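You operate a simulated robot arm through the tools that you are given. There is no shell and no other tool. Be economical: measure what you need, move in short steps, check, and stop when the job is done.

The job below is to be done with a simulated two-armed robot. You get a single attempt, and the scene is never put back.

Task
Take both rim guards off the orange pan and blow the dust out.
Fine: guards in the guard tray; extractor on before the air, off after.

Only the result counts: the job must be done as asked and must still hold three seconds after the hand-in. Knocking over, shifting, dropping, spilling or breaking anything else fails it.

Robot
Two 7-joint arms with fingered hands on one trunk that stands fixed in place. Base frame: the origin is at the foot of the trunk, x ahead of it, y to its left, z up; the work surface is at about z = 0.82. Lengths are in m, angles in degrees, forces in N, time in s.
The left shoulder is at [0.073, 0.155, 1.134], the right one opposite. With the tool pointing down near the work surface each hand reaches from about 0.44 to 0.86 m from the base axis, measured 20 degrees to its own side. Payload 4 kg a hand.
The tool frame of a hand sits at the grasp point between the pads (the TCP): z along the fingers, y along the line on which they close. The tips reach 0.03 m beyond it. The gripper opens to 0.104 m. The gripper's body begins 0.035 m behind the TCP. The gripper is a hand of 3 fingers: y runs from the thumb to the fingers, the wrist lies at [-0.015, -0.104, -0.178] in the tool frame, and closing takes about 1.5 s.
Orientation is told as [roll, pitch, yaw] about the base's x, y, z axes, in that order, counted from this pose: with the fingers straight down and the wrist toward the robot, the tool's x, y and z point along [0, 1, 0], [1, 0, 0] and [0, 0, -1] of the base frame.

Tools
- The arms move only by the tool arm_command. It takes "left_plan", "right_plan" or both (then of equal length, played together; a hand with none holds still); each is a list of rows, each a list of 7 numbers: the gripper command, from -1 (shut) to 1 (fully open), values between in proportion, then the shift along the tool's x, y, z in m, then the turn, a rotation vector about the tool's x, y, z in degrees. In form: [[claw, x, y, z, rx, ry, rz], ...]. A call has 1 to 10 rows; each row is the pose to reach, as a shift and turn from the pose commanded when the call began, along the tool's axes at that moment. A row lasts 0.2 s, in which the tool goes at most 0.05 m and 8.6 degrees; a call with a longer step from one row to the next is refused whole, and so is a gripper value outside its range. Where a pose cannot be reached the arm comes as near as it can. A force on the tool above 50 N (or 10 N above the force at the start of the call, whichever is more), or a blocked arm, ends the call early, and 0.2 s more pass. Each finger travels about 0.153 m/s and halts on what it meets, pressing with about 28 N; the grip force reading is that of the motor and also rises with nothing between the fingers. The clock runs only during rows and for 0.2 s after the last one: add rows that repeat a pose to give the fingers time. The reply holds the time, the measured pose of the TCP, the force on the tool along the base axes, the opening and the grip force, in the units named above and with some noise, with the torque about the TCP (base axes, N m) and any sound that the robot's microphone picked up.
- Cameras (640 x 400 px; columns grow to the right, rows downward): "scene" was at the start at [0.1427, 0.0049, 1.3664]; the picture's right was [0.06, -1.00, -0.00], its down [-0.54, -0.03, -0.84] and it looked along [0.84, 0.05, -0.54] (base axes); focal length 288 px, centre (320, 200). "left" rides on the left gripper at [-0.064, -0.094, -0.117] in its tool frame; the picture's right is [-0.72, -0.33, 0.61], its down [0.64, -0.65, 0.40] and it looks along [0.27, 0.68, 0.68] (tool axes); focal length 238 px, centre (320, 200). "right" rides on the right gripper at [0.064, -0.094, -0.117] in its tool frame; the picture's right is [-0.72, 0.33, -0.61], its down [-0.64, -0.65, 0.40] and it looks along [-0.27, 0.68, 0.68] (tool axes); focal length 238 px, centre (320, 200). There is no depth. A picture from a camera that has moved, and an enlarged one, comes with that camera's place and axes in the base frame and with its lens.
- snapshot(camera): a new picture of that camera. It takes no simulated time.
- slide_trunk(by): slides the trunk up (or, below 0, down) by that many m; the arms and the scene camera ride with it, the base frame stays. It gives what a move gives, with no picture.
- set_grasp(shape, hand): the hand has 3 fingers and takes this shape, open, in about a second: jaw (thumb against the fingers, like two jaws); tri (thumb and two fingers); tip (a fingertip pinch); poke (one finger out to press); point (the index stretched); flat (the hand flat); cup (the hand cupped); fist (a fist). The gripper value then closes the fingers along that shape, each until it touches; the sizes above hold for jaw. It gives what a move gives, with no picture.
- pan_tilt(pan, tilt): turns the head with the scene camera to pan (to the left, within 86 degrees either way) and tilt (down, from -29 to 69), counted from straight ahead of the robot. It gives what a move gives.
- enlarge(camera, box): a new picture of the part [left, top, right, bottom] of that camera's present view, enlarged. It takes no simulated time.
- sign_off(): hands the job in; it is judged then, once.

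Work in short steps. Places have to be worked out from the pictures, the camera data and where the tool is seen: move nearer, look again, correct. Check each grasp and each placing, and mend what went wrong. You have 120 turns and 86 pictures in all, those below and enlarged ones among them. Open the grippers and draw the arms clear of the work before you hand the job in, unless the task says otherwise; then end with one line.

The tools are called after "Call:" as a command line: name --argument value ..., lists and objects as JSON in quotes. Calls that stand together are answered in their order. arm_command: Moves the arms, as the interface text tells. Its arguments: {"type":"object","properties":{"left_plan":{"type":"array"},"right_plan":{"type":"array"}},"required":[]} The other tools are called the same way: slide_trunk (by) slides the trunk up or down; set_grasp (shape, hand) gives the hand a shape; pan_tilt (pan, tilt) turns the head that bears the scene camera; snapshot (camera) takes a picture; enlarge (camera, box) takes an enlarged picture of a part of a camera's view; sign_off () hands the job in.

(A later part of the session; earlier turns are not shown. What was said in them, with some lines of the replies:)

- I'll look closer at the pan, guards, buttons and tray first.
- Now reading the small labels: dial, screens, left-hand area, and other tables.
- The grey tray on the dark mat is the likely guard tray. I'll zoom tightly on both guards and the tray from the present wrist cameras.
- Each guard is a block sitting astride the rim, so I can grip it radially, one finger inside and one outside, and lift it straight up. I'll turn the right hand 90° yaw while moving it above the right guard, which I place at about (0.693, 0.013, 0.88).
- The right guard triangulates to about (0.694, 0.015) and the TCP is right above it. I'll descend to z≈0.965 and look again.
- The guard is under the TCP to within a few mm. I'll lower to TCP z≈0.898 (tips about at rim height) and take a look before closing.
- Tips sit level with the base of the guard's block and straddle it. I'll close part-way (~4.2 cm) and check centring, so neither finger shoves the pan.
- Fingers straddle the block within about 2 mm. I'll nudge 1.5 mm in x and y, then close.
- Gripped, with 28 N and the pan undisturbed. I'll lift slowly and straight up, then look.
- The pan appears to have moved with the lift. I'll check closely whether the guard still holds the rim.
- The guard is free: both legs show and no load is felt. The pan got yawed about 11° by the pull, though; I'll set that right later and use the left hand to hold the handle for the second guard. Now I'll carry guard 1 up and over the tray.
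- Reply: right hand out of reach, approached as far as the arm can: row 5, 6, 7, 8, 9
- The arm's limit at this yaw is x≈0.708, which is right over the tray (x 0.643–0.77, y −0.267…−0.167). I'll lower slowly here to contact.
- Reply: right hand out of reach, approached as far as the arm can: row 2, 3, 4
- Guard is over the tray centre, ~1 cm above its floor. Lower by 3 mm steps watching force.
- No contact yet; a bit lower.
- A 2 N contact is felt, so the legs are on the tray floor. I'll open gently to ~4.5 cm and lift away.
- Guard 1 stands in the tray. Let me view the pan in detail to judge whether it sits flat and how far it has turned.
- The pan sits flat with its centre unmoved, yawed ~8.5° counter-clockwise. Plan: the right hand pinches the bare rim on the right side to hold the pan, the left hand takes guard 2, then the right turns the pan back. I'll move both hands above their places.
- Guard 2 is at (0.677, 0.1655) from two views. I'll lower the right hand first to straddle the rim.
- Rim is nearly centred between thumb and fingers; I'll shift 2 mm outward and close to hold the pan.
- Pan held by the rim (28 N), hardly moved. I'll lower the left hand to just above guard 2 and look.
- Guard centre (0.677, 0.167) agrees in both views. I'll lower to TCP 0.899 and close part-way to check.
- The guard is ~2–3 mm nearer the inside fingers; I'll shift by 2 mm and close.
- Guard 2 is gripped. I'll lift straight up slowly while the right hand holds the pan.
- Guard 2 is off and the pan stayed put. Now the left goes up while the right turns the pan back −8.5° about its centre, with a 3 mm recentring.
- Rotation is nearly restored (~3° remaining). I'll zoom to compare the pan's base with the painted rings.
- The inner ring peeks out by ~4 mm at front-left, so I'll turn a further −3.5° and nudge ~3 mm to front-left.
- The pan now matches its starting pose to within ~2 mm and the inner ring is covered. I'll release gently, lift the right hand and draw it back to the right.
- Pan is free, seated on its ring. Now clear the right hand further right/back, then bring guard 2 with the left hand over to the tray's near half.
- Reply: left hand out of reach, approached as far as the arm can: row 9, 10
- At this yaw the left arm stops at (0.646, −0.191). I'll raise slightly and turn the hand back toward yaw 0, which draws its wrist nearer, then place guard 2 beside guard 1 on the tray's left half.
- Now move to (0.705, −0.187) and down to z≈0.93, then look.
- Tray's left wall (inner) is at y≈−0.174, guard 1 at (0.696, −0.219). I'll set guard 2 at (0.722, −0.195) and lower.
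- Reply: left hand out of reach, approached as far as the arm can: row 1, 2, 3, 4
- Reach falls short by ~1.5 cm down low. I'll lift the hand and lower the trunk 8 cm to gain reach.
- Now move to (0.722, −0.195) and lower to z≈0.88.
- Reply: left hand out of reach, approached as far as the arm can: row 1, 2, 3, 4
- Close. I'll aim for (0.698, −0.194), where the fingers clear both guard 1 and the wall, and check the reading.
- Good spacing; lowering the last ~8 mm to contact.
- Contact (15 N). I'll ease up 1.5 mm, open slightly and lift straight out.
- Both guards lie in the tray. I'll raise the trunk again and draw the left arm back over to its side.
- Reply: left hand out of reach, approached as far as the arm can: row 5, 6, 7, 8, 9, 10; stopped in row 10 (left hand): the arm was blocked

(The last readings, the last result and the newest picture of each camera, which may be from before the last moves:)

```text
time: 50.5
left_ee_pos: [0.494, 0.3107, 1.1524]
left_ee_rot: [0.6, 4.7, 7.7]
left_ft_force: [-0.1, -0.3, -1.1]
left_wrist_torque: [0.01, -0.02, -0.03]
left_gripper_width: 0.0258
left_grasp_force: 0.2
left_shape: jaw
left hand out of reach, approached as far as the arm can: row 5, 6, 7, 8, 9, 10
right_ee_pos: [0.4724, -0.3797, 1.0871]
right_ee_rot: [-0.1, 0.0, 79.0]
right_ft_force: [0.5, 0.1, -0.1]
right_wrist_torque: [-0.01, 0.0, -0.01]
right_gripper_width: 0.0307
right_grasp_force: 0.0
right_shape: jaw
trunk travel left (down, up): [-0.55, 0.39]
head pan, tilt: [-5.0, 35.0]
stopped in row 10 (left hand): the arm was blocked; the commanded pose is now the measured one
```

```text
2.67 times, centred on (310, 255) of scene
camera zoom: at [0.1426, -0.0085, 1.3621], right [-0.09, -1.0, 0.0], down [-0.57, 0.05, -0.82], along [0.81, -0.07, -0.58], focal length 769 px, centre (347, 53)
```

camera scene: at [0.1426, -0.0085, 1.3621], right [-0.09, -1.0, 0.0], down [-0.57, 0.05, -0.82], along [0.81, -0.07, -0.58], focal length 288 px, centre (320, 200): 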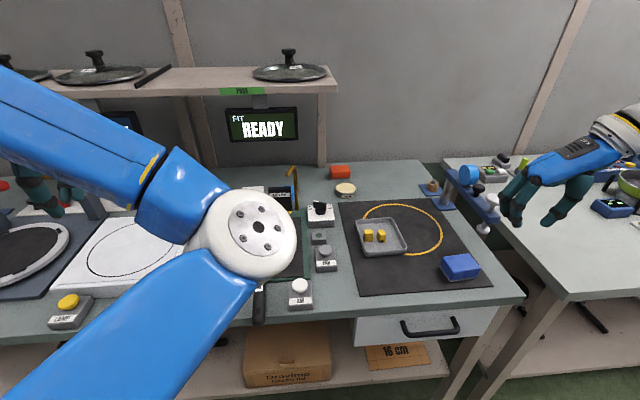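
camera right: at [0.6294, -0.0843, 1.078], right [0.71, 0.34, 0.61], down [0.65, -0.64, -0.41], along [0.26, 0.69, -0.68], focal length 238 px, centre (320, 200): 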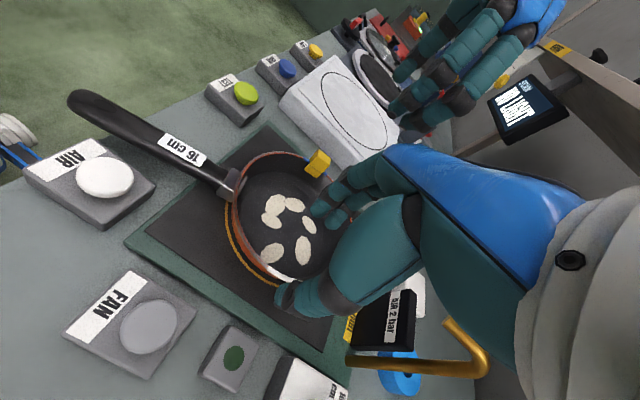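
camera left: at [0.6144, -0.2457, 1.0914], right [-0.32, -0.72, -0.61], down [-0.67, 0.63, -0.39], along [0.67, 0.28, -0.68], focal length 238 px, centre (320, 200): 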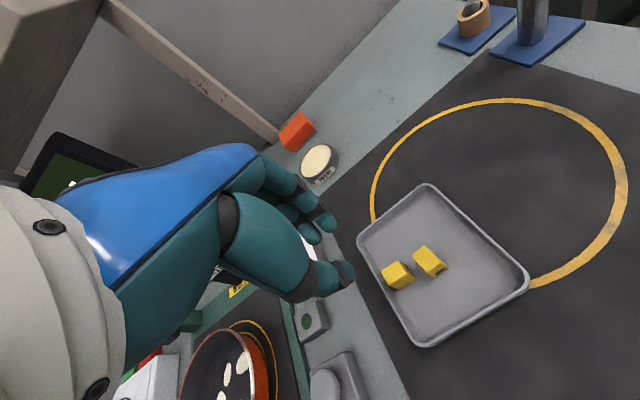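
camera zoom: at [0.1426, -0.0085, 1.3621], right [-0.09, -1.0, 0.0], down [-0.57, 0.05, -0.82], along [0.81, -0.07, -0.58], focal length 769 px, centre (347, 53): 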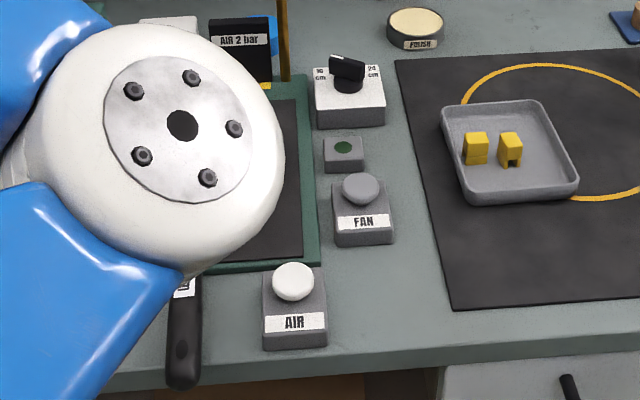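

Both guards stand in the tray; the left elbow is swung inward. I'll raise and shift the left hand a little to free the elbow and clear the view.

Call:
arm_command --left_plan '[[-0.5, 0.0, -0.02, -0.03, 0, 0, 2], [-0.5, 0.0, -0.04, -0.06, 0, 0, 4], [-0.5, 0.02, -0.06, -0.09, 0, 0, 6], [-0.5, 0.04, -0.08, -0.12, 0, 0, 8]]'

Call:
enlarge --camera "scene" --box '[0, 0, 640, 400]'

```text
time: 51.7
left_ee_pos: [0.4257, 0.3514, 1.2429]
left_ee_rot: [0.0, 10.2, 1.8]
left_ft_force: [0.3, -0.3, -0.1]
left_wrist_torque: [0.0, 0.03, -0.02]
left_gripper_width: 0.0258
left_grasp_force: 0.0
left_shape: jaw
right_ee_pos: [0.4698, -0.3787, 1.0883]
right_ee_rot: [-0.1, 0.0, 79.1]
right_ft_force: [0.1, 0.5, -0.2]
right_wrist_torque: [0.01, 0.01, -0.02]
right_gripper_width: 0.0308
right_grasp_force: 0.2
right_shape: jaw
trunk travel left (down, up): [-0.55, 0.39]
head pan, tilt: [-5.0, 35.0]
stopped in row 4 (left hand): the arm was blocked; the commanded pose is now the measured one
```

```text
1.00 times, centred on (320, 200) of scene (not enlarged: the box is as wide or as high as the picture)
camera zoom: at [0.1416, -0.01, 1.3622], right [-0.09, -1.0, 0.0], down [-0.57, 0.05, -0.82], along [0.81, -0.07, -0.58], focal length 288 px, centre (320, 200)
```

zoom: 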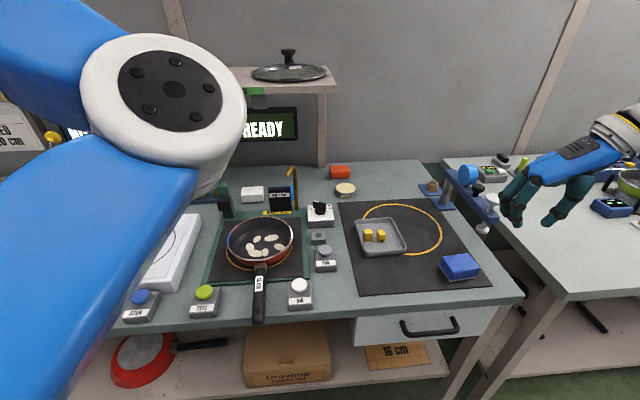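

View clear, pan and guards in order. FAN button is at ≈(0.643, −0.065, 0.852) and AIR at ≈(0.543, 0.001, 0.856). I'll close the right fingers and move above FAN.

Call:
arm_command --right_plan '[[-1, -0.012, 0.038, 0, 0, 0, 0], [-1, -0.024, 0.076, 0, 0, 0, 0], [-1, -0.037, 0.114, 0.01, 0, 0, 0], [-1, -0.049, 0.152, 0.02, 0, 0, 0], [-1, -0.061, 0.19, 0.04, 0, 0, 0], [-1, -0.073, 0.229, 0.06, 0, 0, 0], [-1, -0.086, 0.267, 0.08, 0, 0, 0], [-1, -0.098, 0.305, 0.1, 0, 0, 0], [-1, -0.11, 0.343, 0.12, 0, 0, 0], [-1, -0.11, 0.343, 0.155, 0, 0, 0]]'

Call:
enlarge --camera "right" --box '[180, 120, 420, 340]'

```text
time: 53.9
left_ee_pos: [0.4253, 0.3531, 1.2446]
left_ee_rot: [0.0, 10.0, 1.8]
left_ft_force: [0.7, 0.0, 0.2]
left_wrist_torque: [0.01, -0.01, -0.03]
left_gripper_width: 0.0256
left_grasp_force: 0.1
left_shape: jaw
right_ee_pos: [0.6456, -0.0621, 0.9317]
right_ee_rot: [-0.2, 0.0, 79.0]
right_ft_force: [-0.4, -0.5, 0.8]
right_wrist_torque: [-0.04, 0.01, 0.0]
right_gripper_width: 0.0
right_grasp_force: 28.1
right_shape: jaw
trunk travel left (down, up): [-0.55, 0.39]
head pan, tilt: [-5.0, 35.0]
```

```text
1.82 times, centred on (300, 230) of right
camera zoom: at [0.5635, -0.143, 1.0493], right [0.77, 0.18, 0.62], down [0.51, -0.76, -0.4], along [0.4, 0.62, -0.68], focal length 433 px, centre (356, 146)
```

zoom: 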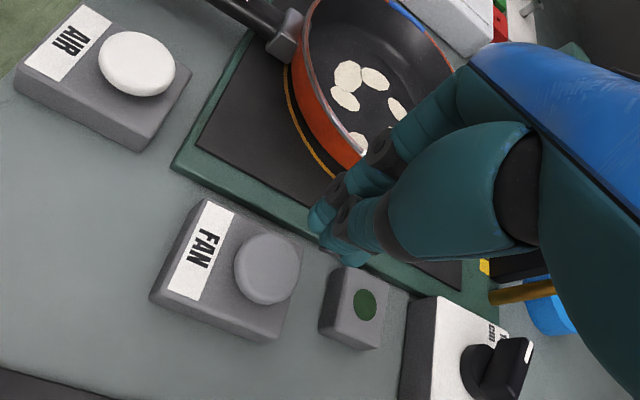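

Tips are right above the FAN button. I'll press down slowly.

Call:
arm_command --right_plan '[[-1, 0, -0.002, 0.03, 0, 0, 0], [-1, 0, -0.002, 0.044, 0, 0, 0], [-1, 0, -0.002, 0.048, 0, 0, 0], [-1, 0, -0.002, 0.051, 0, 0, 0]]'

Call:
enlarge --camera "scene" --box '[290, 200, 370, 280]'

```text
time: 54.9
left_ee_pos: [0.4239, 0.3532, 1.2457]
left_ee_rot: [0.0, 10.0, 1.8]
left_ft_force: [-0.1, -1.0, 0.0]
left_wrist_torque: [-0.01, 0.0, 0.02]
left_gripper_width: 0.0259
left_grasp_force: 0.1
left_shape: jaw
right_ee_pos: [0.6435, -0.0648, 0.8844]
right_ee_rot: [-0.4, -0.1, 79.0]
right_ft_force: [0.9, 0.6, 5.2]
right_wrist_torque: [-0.06, -0.05, -0.04]
right_gripper_width: 0.0
right_grasp_force: 28.0
right_shape: jaw
trunk travel left (down, up): [-0.55, 0.39]
head pan, tilt: [-5.0, 35.0]
heard: click
```

```text
5.00 times, centred on (330, 240) of scene
camera zoom: at [0.1405, -0.008, 1.3625], right [-0.09, -1.0, 0.0], down [-0.57, 0.05, -0.82], along [0.81, -0.07, -0.58], focal length 1442 px, centre (270, 0)
```

zoom: 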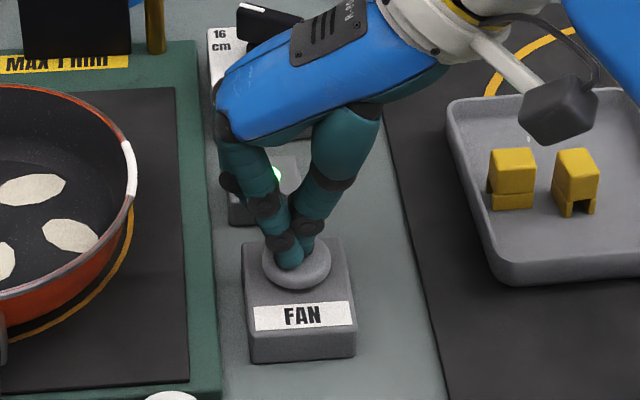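

A click and the lamp lit green: extractor on. Lift off and move above AIR.

Call:
arm_command --right_plan '[[-1, 0, 0, -0.03, 0, 0, 0], [-1, 0, 0, -0.06, 0, 0, 0], [-1, 0.037, 0.015, -0.06, 0, 0, 0], [-1, 0.074, 0.03, -0.06, 0, 0, 0], [-1, 0.111, 0.0456, -0.055, 0, 0, 0]]'

Call:
enlarge --camera "right" --box '[180, 120, 420, 340]'

Call:
enlarge --camera "scene" --box '[200, 170, 380, 330]'

```text
time: 56.1
left_ee_pos: [0.4234, 0.3533, 1.2441]
left_ee_rot: [0.0, 9.9, 1.7]
left_ft_force: [0.0, 0.5, -0.2]
left_wrist_torque: [0.04, 0.02, 0.0]
left_gripper_width: 0.0257
left_grasp_force: 0.1
left_shape: jaw
right_ee_pos: [0.5414, 0.0004, 0.9373]
right_ee_rot: [-0.2, 0.1, 79.0]
right_ft_force: [-0.1, 0.0, 0.3]
right_wrist_torque: [0.01, -0.02, 0.01]
right_gripper_width: 0.0
right_grasp_force: 28.1
right_shape: jaw
trunk travel left (down, up): [-0.55, 0.39]
head pan, tilt: [-5.0, 35.0]
```

```text
1.82 times, centred on (300, 230) of right
camera zoom: at [0.4606, -0.0809, 1.0543], right [0.77, 0.18, 0.62], down [0.51, -0.76, -0.4], along [0.4, 0.62, -0.68], focal length 433 px, centre (356, 146)
```

zoom: 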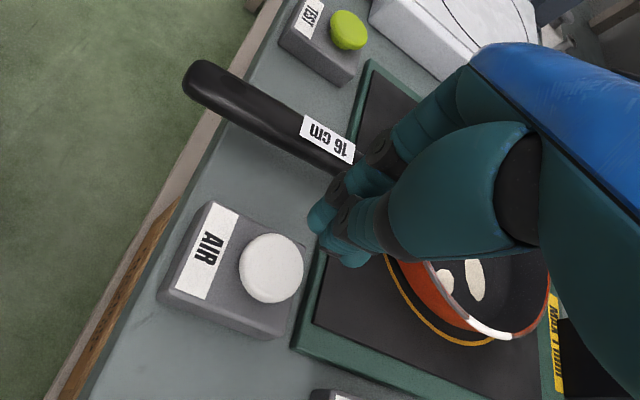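

```text
2.50 times, centred on (290, 250) of scene
camera zoom: at [0.1404, -0.0076, 1.3624], right [-0.09, -1.0, 0.0], down [-0.57, 0.05, -0.82], along [0.81, -0.07, -0.58], focal length 721 px, centre (395, 75)
```

zoom: 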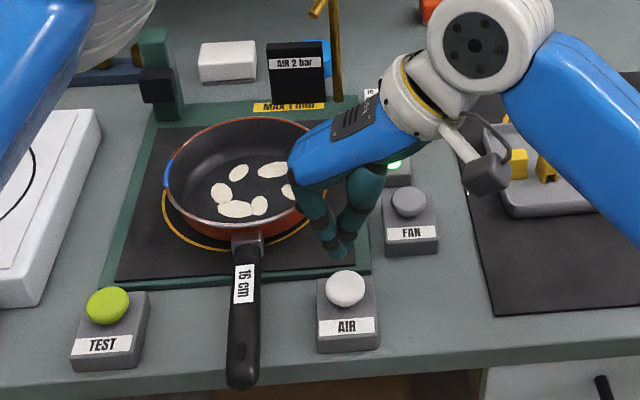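

Tips are over AIR. Pressing slowly.

Call:
arm_command --right_plan '[[-1, -0.003, 0, 0.03, 0, 0, 0], [-1, -0.003, 0, 0.044, 0, 0, 0], [-1, -0.003, 0, 0.049, 0, 0, 0], [-1, -0.003, 0, 0.053, 0, 0, 0]]'

Call:
enlarge --camera "scene" --box '[200, 170, 380, 330]'

```text
time: 57.1
left_ee_pos: [0.4242, 0.3523, 1.2451]
left_ee_rot: [0.0, 10.0, 1.8]
left_ft_force: [-0.7, -0.3, 0.0]
left_wrist_torque: [-0.02, 0.0, 0.02]
left_gripper_width: 0.026
left_grasp_force: 0.0
left_shape: jaw
right_ee_pos: [0.5441, -0.0007, 0.8848]
right_ee_rot: [-0.2, 0.0, 79.0]
right_ft_force: [0.3, -0.4, 2.9]
right_wrist_torque: [-0.02, -0.06, -0.01]
right_gripper_width: 0.0
right_grasp_force: 27.8
right_shape: jaw
trunk travel left (down, up): [-0.55, 0.39]
head pan, tilt: [-5.0, 35.0]
heard: click
```

```text
2.50 times, centred on (290, 250) of scene
camera zoom: at [0.1405, -0.0083, 1.3625], right [-0.09, -1.0, 0.0], down [-0.57, 0.05, -0.82], along [0.81, -0.07, -0.58], focal length 721 px, centre (395, 75)
```

zoom: 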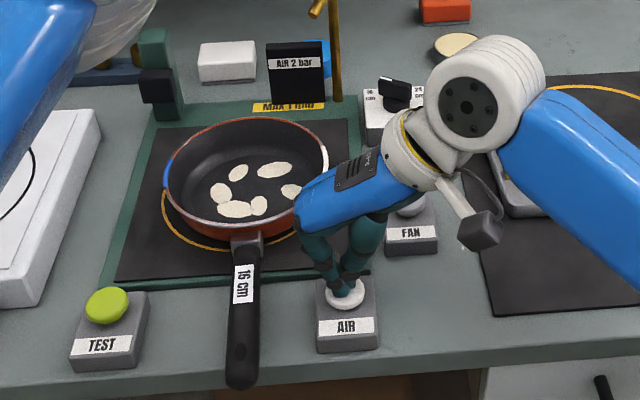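

It clicked; dust is not gone yet. I'll hold about a second and check.

Call:
arm_command --right_plan '[[-1, 0, 0, 0, 0, 0, 0], [-1, 0, 0, 0, 0, 0, 0], [-1, 0, 0, 0, 0, 0, 0], [-1, 0, 0, 0, 0, 0, 0], [-1, 0, 0, 0, 0, 0, 0], [-1, 0, 0, 0, 0, 0, 0]]'

Call:
enlarge --camera "scene" --box '[200, 170, 380, 330]'

```text
time: 58.5
left_ee_pos: [0.4239, 0.3531, 1.2453]
left_ee_rot: [0.0, 10.0, 1.8]
left_ft_force: [-0.1, 0.3, 0.1]
left_wrist_torque: [0.0, 0.02, 0.0]
left_gripper_width: 0.0257
left_grasp_force: 0.0
left_shape: jaw
right_ee_pos: [0.5456, -0.0012, 0.8846]
right_ee_rot: [-0.2, 0.0, 79.0]
right_ft_force: [1.8, -0.7, 4.2]
right_wrist_torque: [-0.01, -0.05, 0.0]
right_gripper_width: 0.0
right_grasp_force: 27.8
right_shape: jaw
trunk travel left (down, up): [-0.55, 0.39]
head pan, tilt: [-5.0, 35.0]
```

```text
2.50 times, centred on (290, 250) of scene
camera zoom: at [0.1406, -0.0083, 1.3624], right [-0.09, -1.0, 0.0], down [-0.57, 0.05, -0.82], along [0.81, -0.07, -0.58], focal length 721 px, centre (395, 75)
```

zoom: 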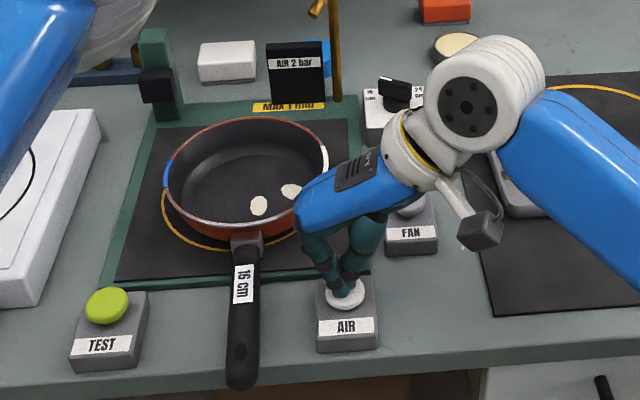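

Dust is going while AIR is held: two spots left. Keep holding.

Call:
arm_command --right_plan '[[-1, 0, 0, 0, 0, 0, 0], [-1, 0, 0, 0, 0, 0, 0], [-1, 0, 0, 0, 0, 0, 0], [-1, 0, 0, 0, 0, 0, 0], [-1, 0, 0, 0, 0, 0, 0], [-1, 0, 0, 0, 0, 0, 0]]'

Call:
enlarge --camera "scene" --box '[200, 170, 380, 330]'

```text
time: 59.9
left_ee_pos: [0.4244, 0.353, 1.2452]
left_ee_rot: [0.0, 10.0, 1.8]
left_ft_force: [-0.4, -0.8, -0.1]
left_wrist_torque: [0.05, -0.01, -0.01]
left_gripper_width: 0.0258
left_grasp_force: 0.1
left_shape: jaw
right_ee_pos: [0.5443, -0.0013, 0.8852]
right_ee_rot: [-0.3, 0.0, 78.9]
right_ft_force: [0.9, -1.7, 4.9]
right_wrist_torque: [-0.03, -0.04, -0.02]
right_gripper_width: 0.0
right_grasp_force: 27.9
right_shape: jaw
trunk travel left (down, up): [-0.55, 0.39]
head pan, tilt: [-5.0, 35.0]
```

```text
2.50 times, centred on (290, 250) of scene
camera zoom: at [0.1406, -0.0082, 1.3624], right [-0.09, -1.0, 0.0], down [-0.57, 0.05, -0.82], along [0.81, -0.07, -0.58], focal length 721 px, centre (395, 75)
```

zoom: 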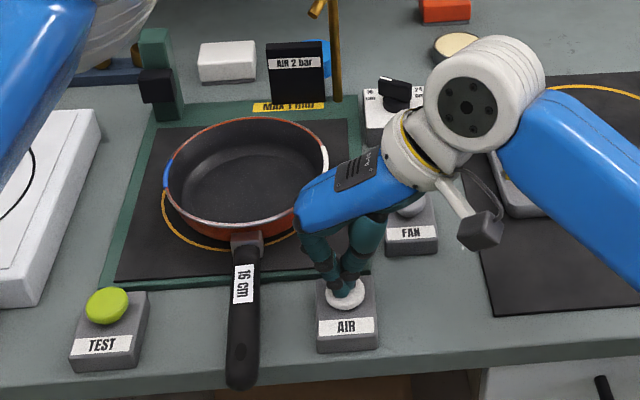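

The pan looks clean. I'll lift off AIR and move back over FAN, checking the pan and lamp.

Call:
arm_command --right_plan '[[-1, 0, 0, -0.03, 0, 0, 0], [-1, 0, 0, -0.06, 0, 0, 0], [-1, -0.037, -0.015, -0.06, 0, 0, 0], [-1, -0.074, -0.03, -0.06, 0, 0, 0], [-1, -0.109, -0.0445, -0.05, 0, 0, 0]]'

Call:
snapshot --camera "right"

Call:
enlarge --camera "scene" --box '[200, 170, 380, 330]'

```text
time: 61.1
left_ee_pos: [0.4256, 0.3533, 1.2444]
left_ee_rot: [0.0, 10.1, 1.7]
left_ft_force: [-0.2, -0.1, -0.5]
left_wrist_torque: [0.0, 0.04, -0.02]
left_gripper_width: 0.0257
left_grasp_force: 0.0
left_shape: jaw
right_ee_pos: [0.6459, -0.0649, 0.934]
right_ee_rot: [-0.1, 0.0, 79.1]
right_ft_force: [-0.9, 0.0, 0.3]
right_wrist_torque: [0.02, 0.01, -0.03]
right_gripper_width: 0.0001
right_grasp_force: 28.1
right_shape: jaw
trunk travel left (down, up): [-0.55, 0.39]
head pan, tilt: [-5.0, 35.0]
```

```text
11 pictures are left
camera right: at [0.5648, -0.1458, 1.0504], right [0.77, 0.18, 0.61], down [0.5, -0.76, -0.4], along [0.4, 0.62, -0.68], focal length 238 px, centre (320, 200)
```

right: 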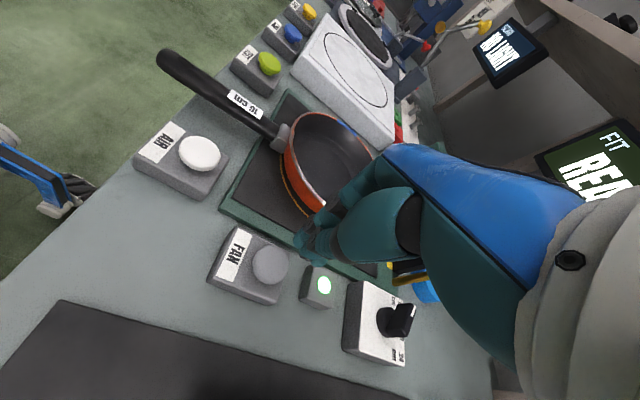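

```text
2.50 times, centred on (290, 250) of scene
camera zoom: at [0.1422, -0.0083, 1.3622], right [-0.09, -1.0, 0.0], down [-0.57, 0.05, -0.82], along [0.81, -0.07, -0.58], focal length 721 px, centre (395, 75)
```

zoom: 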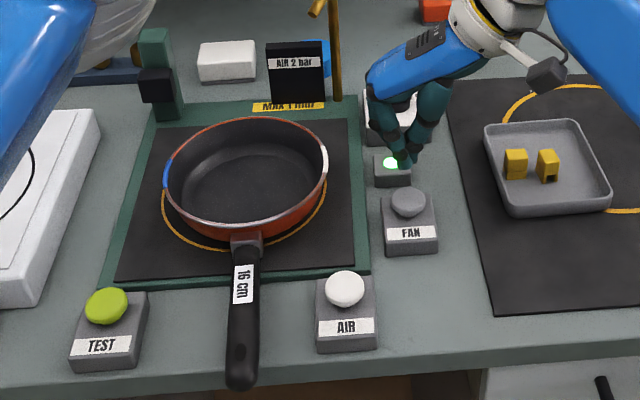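

The pan is fully clean, both guards are in the tray, and the extractor is still on (green). Press FAN once more and lift.

Call:
arm_command --right_plan '[[-1, 0, 0, 0.03, 0, 0, 0], [-1, 0, 0, 0.046, 0, 0, 0], [-1, 0, 0, 0.05, 0, 0, 0], [-1, 0, 0, 0.053, 0, 0, 0], [-1, 0, 0, 0.03, 0, 0, 0], [-1, 0, 0, -0.01, 0, 0, 0], [-1, 0.02, -0.03, -0.05, 0, 0, 0], [-1, 0.04, -0.06, -0.08, 0, 0, 0]]'

Call:
enlarge --camera "scene" --box '[200, 170, 440, 330]'

```text
refused: row 7 steps farther than a row can; nothing moved
```

```text
2.50 times, centred on (320, 250) of scene
camera zoom: at [0.1422, -0.0083, 1.3622], right [-0.09, -1.0, 0.0], down [-0.57, 0.05, -0.82], along [0.81, -0.07, -0.58], focal length 721 px, centre (320, 75)
```

zoom: 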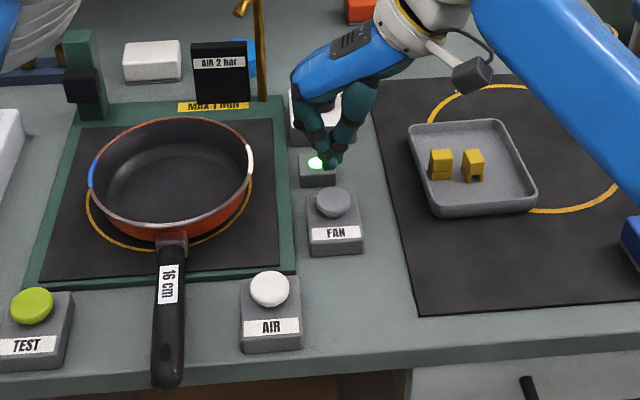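

The step was too long; I'll resend with shorter ones.

Call:
arm_command --right_plan '[[-1, 0, 0, 0.03, 0, 0, 0], [-1, 0, 0, 0.046, 0, 0, 0], [-1, 0, 0, 0.05, 0, 0, 0], [-1, 0, 0, 0.053, 0, 0, 0], [-1, 0, 0, 0.03, 0, 0, 0], [-1, 0, 0, -0.01, 0, 0, 0], [-1, 0.015, -0.02, -0.04, 0, 0, 0], [-1, 0.03, -0.05, -0.07, 0, 0, 0]]'

Call:
enlarge --camera "scene" --box '[200, 170, 440, 330]'

```text
time: 62.9
left_ee_pos: [0.4233, 0.3499, 1.2458]
left_ee_rot: [0.1, 9.9, 1.9]
left_ft_force: [0.1, -0.6, -1.3]
left_wrist_torque: [0.02, -0.03, 0.04]
left_gripper_width: 0.026
left_grasp_force: 0.1
left_shape: jaw
right_ee_pos: [0.6034, -0.11, 1.0033]
right_ee_rot: [-0.2, -0.2, 78.9]
right_ft_force: [-0.1, -0.2, -0.9]
right_wrist_torque: [0.03, 0.0, -0.02]
right_gripper_width: 0.0
right_grasp_force: 28.1
right_shape: jaw
trunk travel left (down, up): [-0.55, 0.39]
head pan, tilt: [-5.0, 35.0]
heard: click
```

```text
2.50 times, centred on (320, 250) of scene
camera zoom: at [0.1403, -0.0105, 1.3624], right [-0.09, -1.0, 0.0], down [-0.57, 0.05, -0.82], along [0.81, -0.07, -0.58], focal length 721 px, centre (320, 75)
```

zoom: 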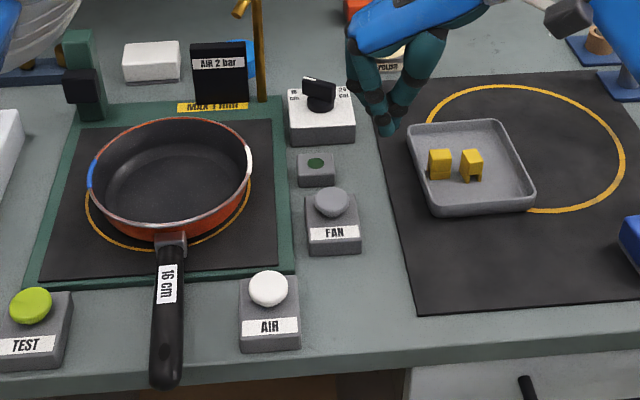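

The lamp is off. I'll withdraw the right arm, open both grippers and take a final look.

Call:
arm_command --right_plan '[[-1, 0.01, -0.04, -0.02, 0, 0, 0], [-0.5, 0.03, -0.08, -0.04, 0, 0, 0], [0, 0.05, -0.12, -0.06, 0, 0, 0], [0.5, 0.06, -0.16, -0.08, 0, 0, 0], [1, 0.06, -0.2, -0.08, 0, 0, 0], [1, 0.06, -0.24, -0.08, 0, 0, 0], [1, 0.06, -0.24, -0.08, 0, 0, 0]]' --left_plan '[[0, 0, 0, 0, 0, 0, 0], [0.5, 0, 0, 0, 0, 0, 0], [1, 0, 0, 0, 0, 0, 0], [1, 0, 0, 0, 0, 0, 0], [1, 0, 0, 0, 0, 0, 0], [1, 0, 0, 0, 0, 0, 0], [1, 0, 0, 0, 0, 0, 0]]'

Call:
snapshot --camera "scene"

```text
time: 64.5
left_ee_pos: [0.4246, 0.352, 1.2458]
left_ee_rot: [0.2, 9.9, 1.7]
left_ft_force: [-0.9, 0.3, -0.4]
left_wrist_torque: [-0.03, -0.03, 0.03]
left_gripper_width: 0.1038
left_grasp_force: 0.0
left_shape: jaw
right_ee_pos: [0.499, -0.3335, 1.0831]
right_ee_rot: [-0.3, 0.0, 79.0]
right_ft_force: [-0.2, -0.2, -0.2]
right_wrist_torque: [0.04, 0.0, 0.02]
right_gripper_width: 0.1039
right_grasp_force: 0.1
right_shape: jaw
trunk travel left (down, up): [-0.55, 0.39]
head pan, tilt: [-5.0, 35.0]
```

```text
7 pictures are left
camera scene: at [0.1411, -0.0102, 1.3623], right [-0.09, -1.0, 0.0], down [-0.57, 0.05, -0.82], along [0.81, -0.07, -0.58], focal length 288 px, centre (320, 200)
```

scene: 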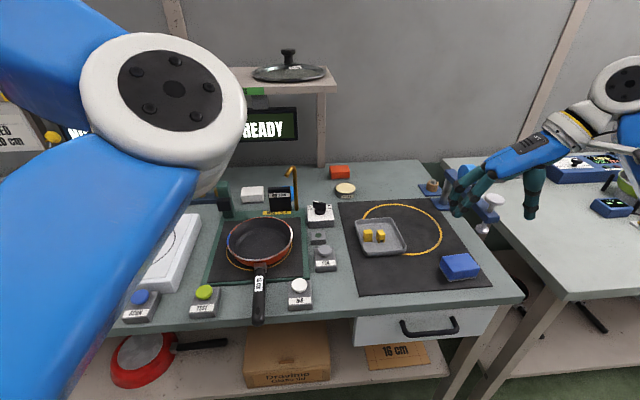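

Everything is in order: guards in the tray, pan clean, fan off, arms clear. Handing in.

Call:
sign_off

```text
The job is handed in.
```

Both rim guards are in the grey tray, which I took to be the guard tray. The pan is blown clean, with the extractor on before the air and off after. Pulling the first guard turned the pan about 10°, and I put it back to within about 2 mm by eye before blowing.
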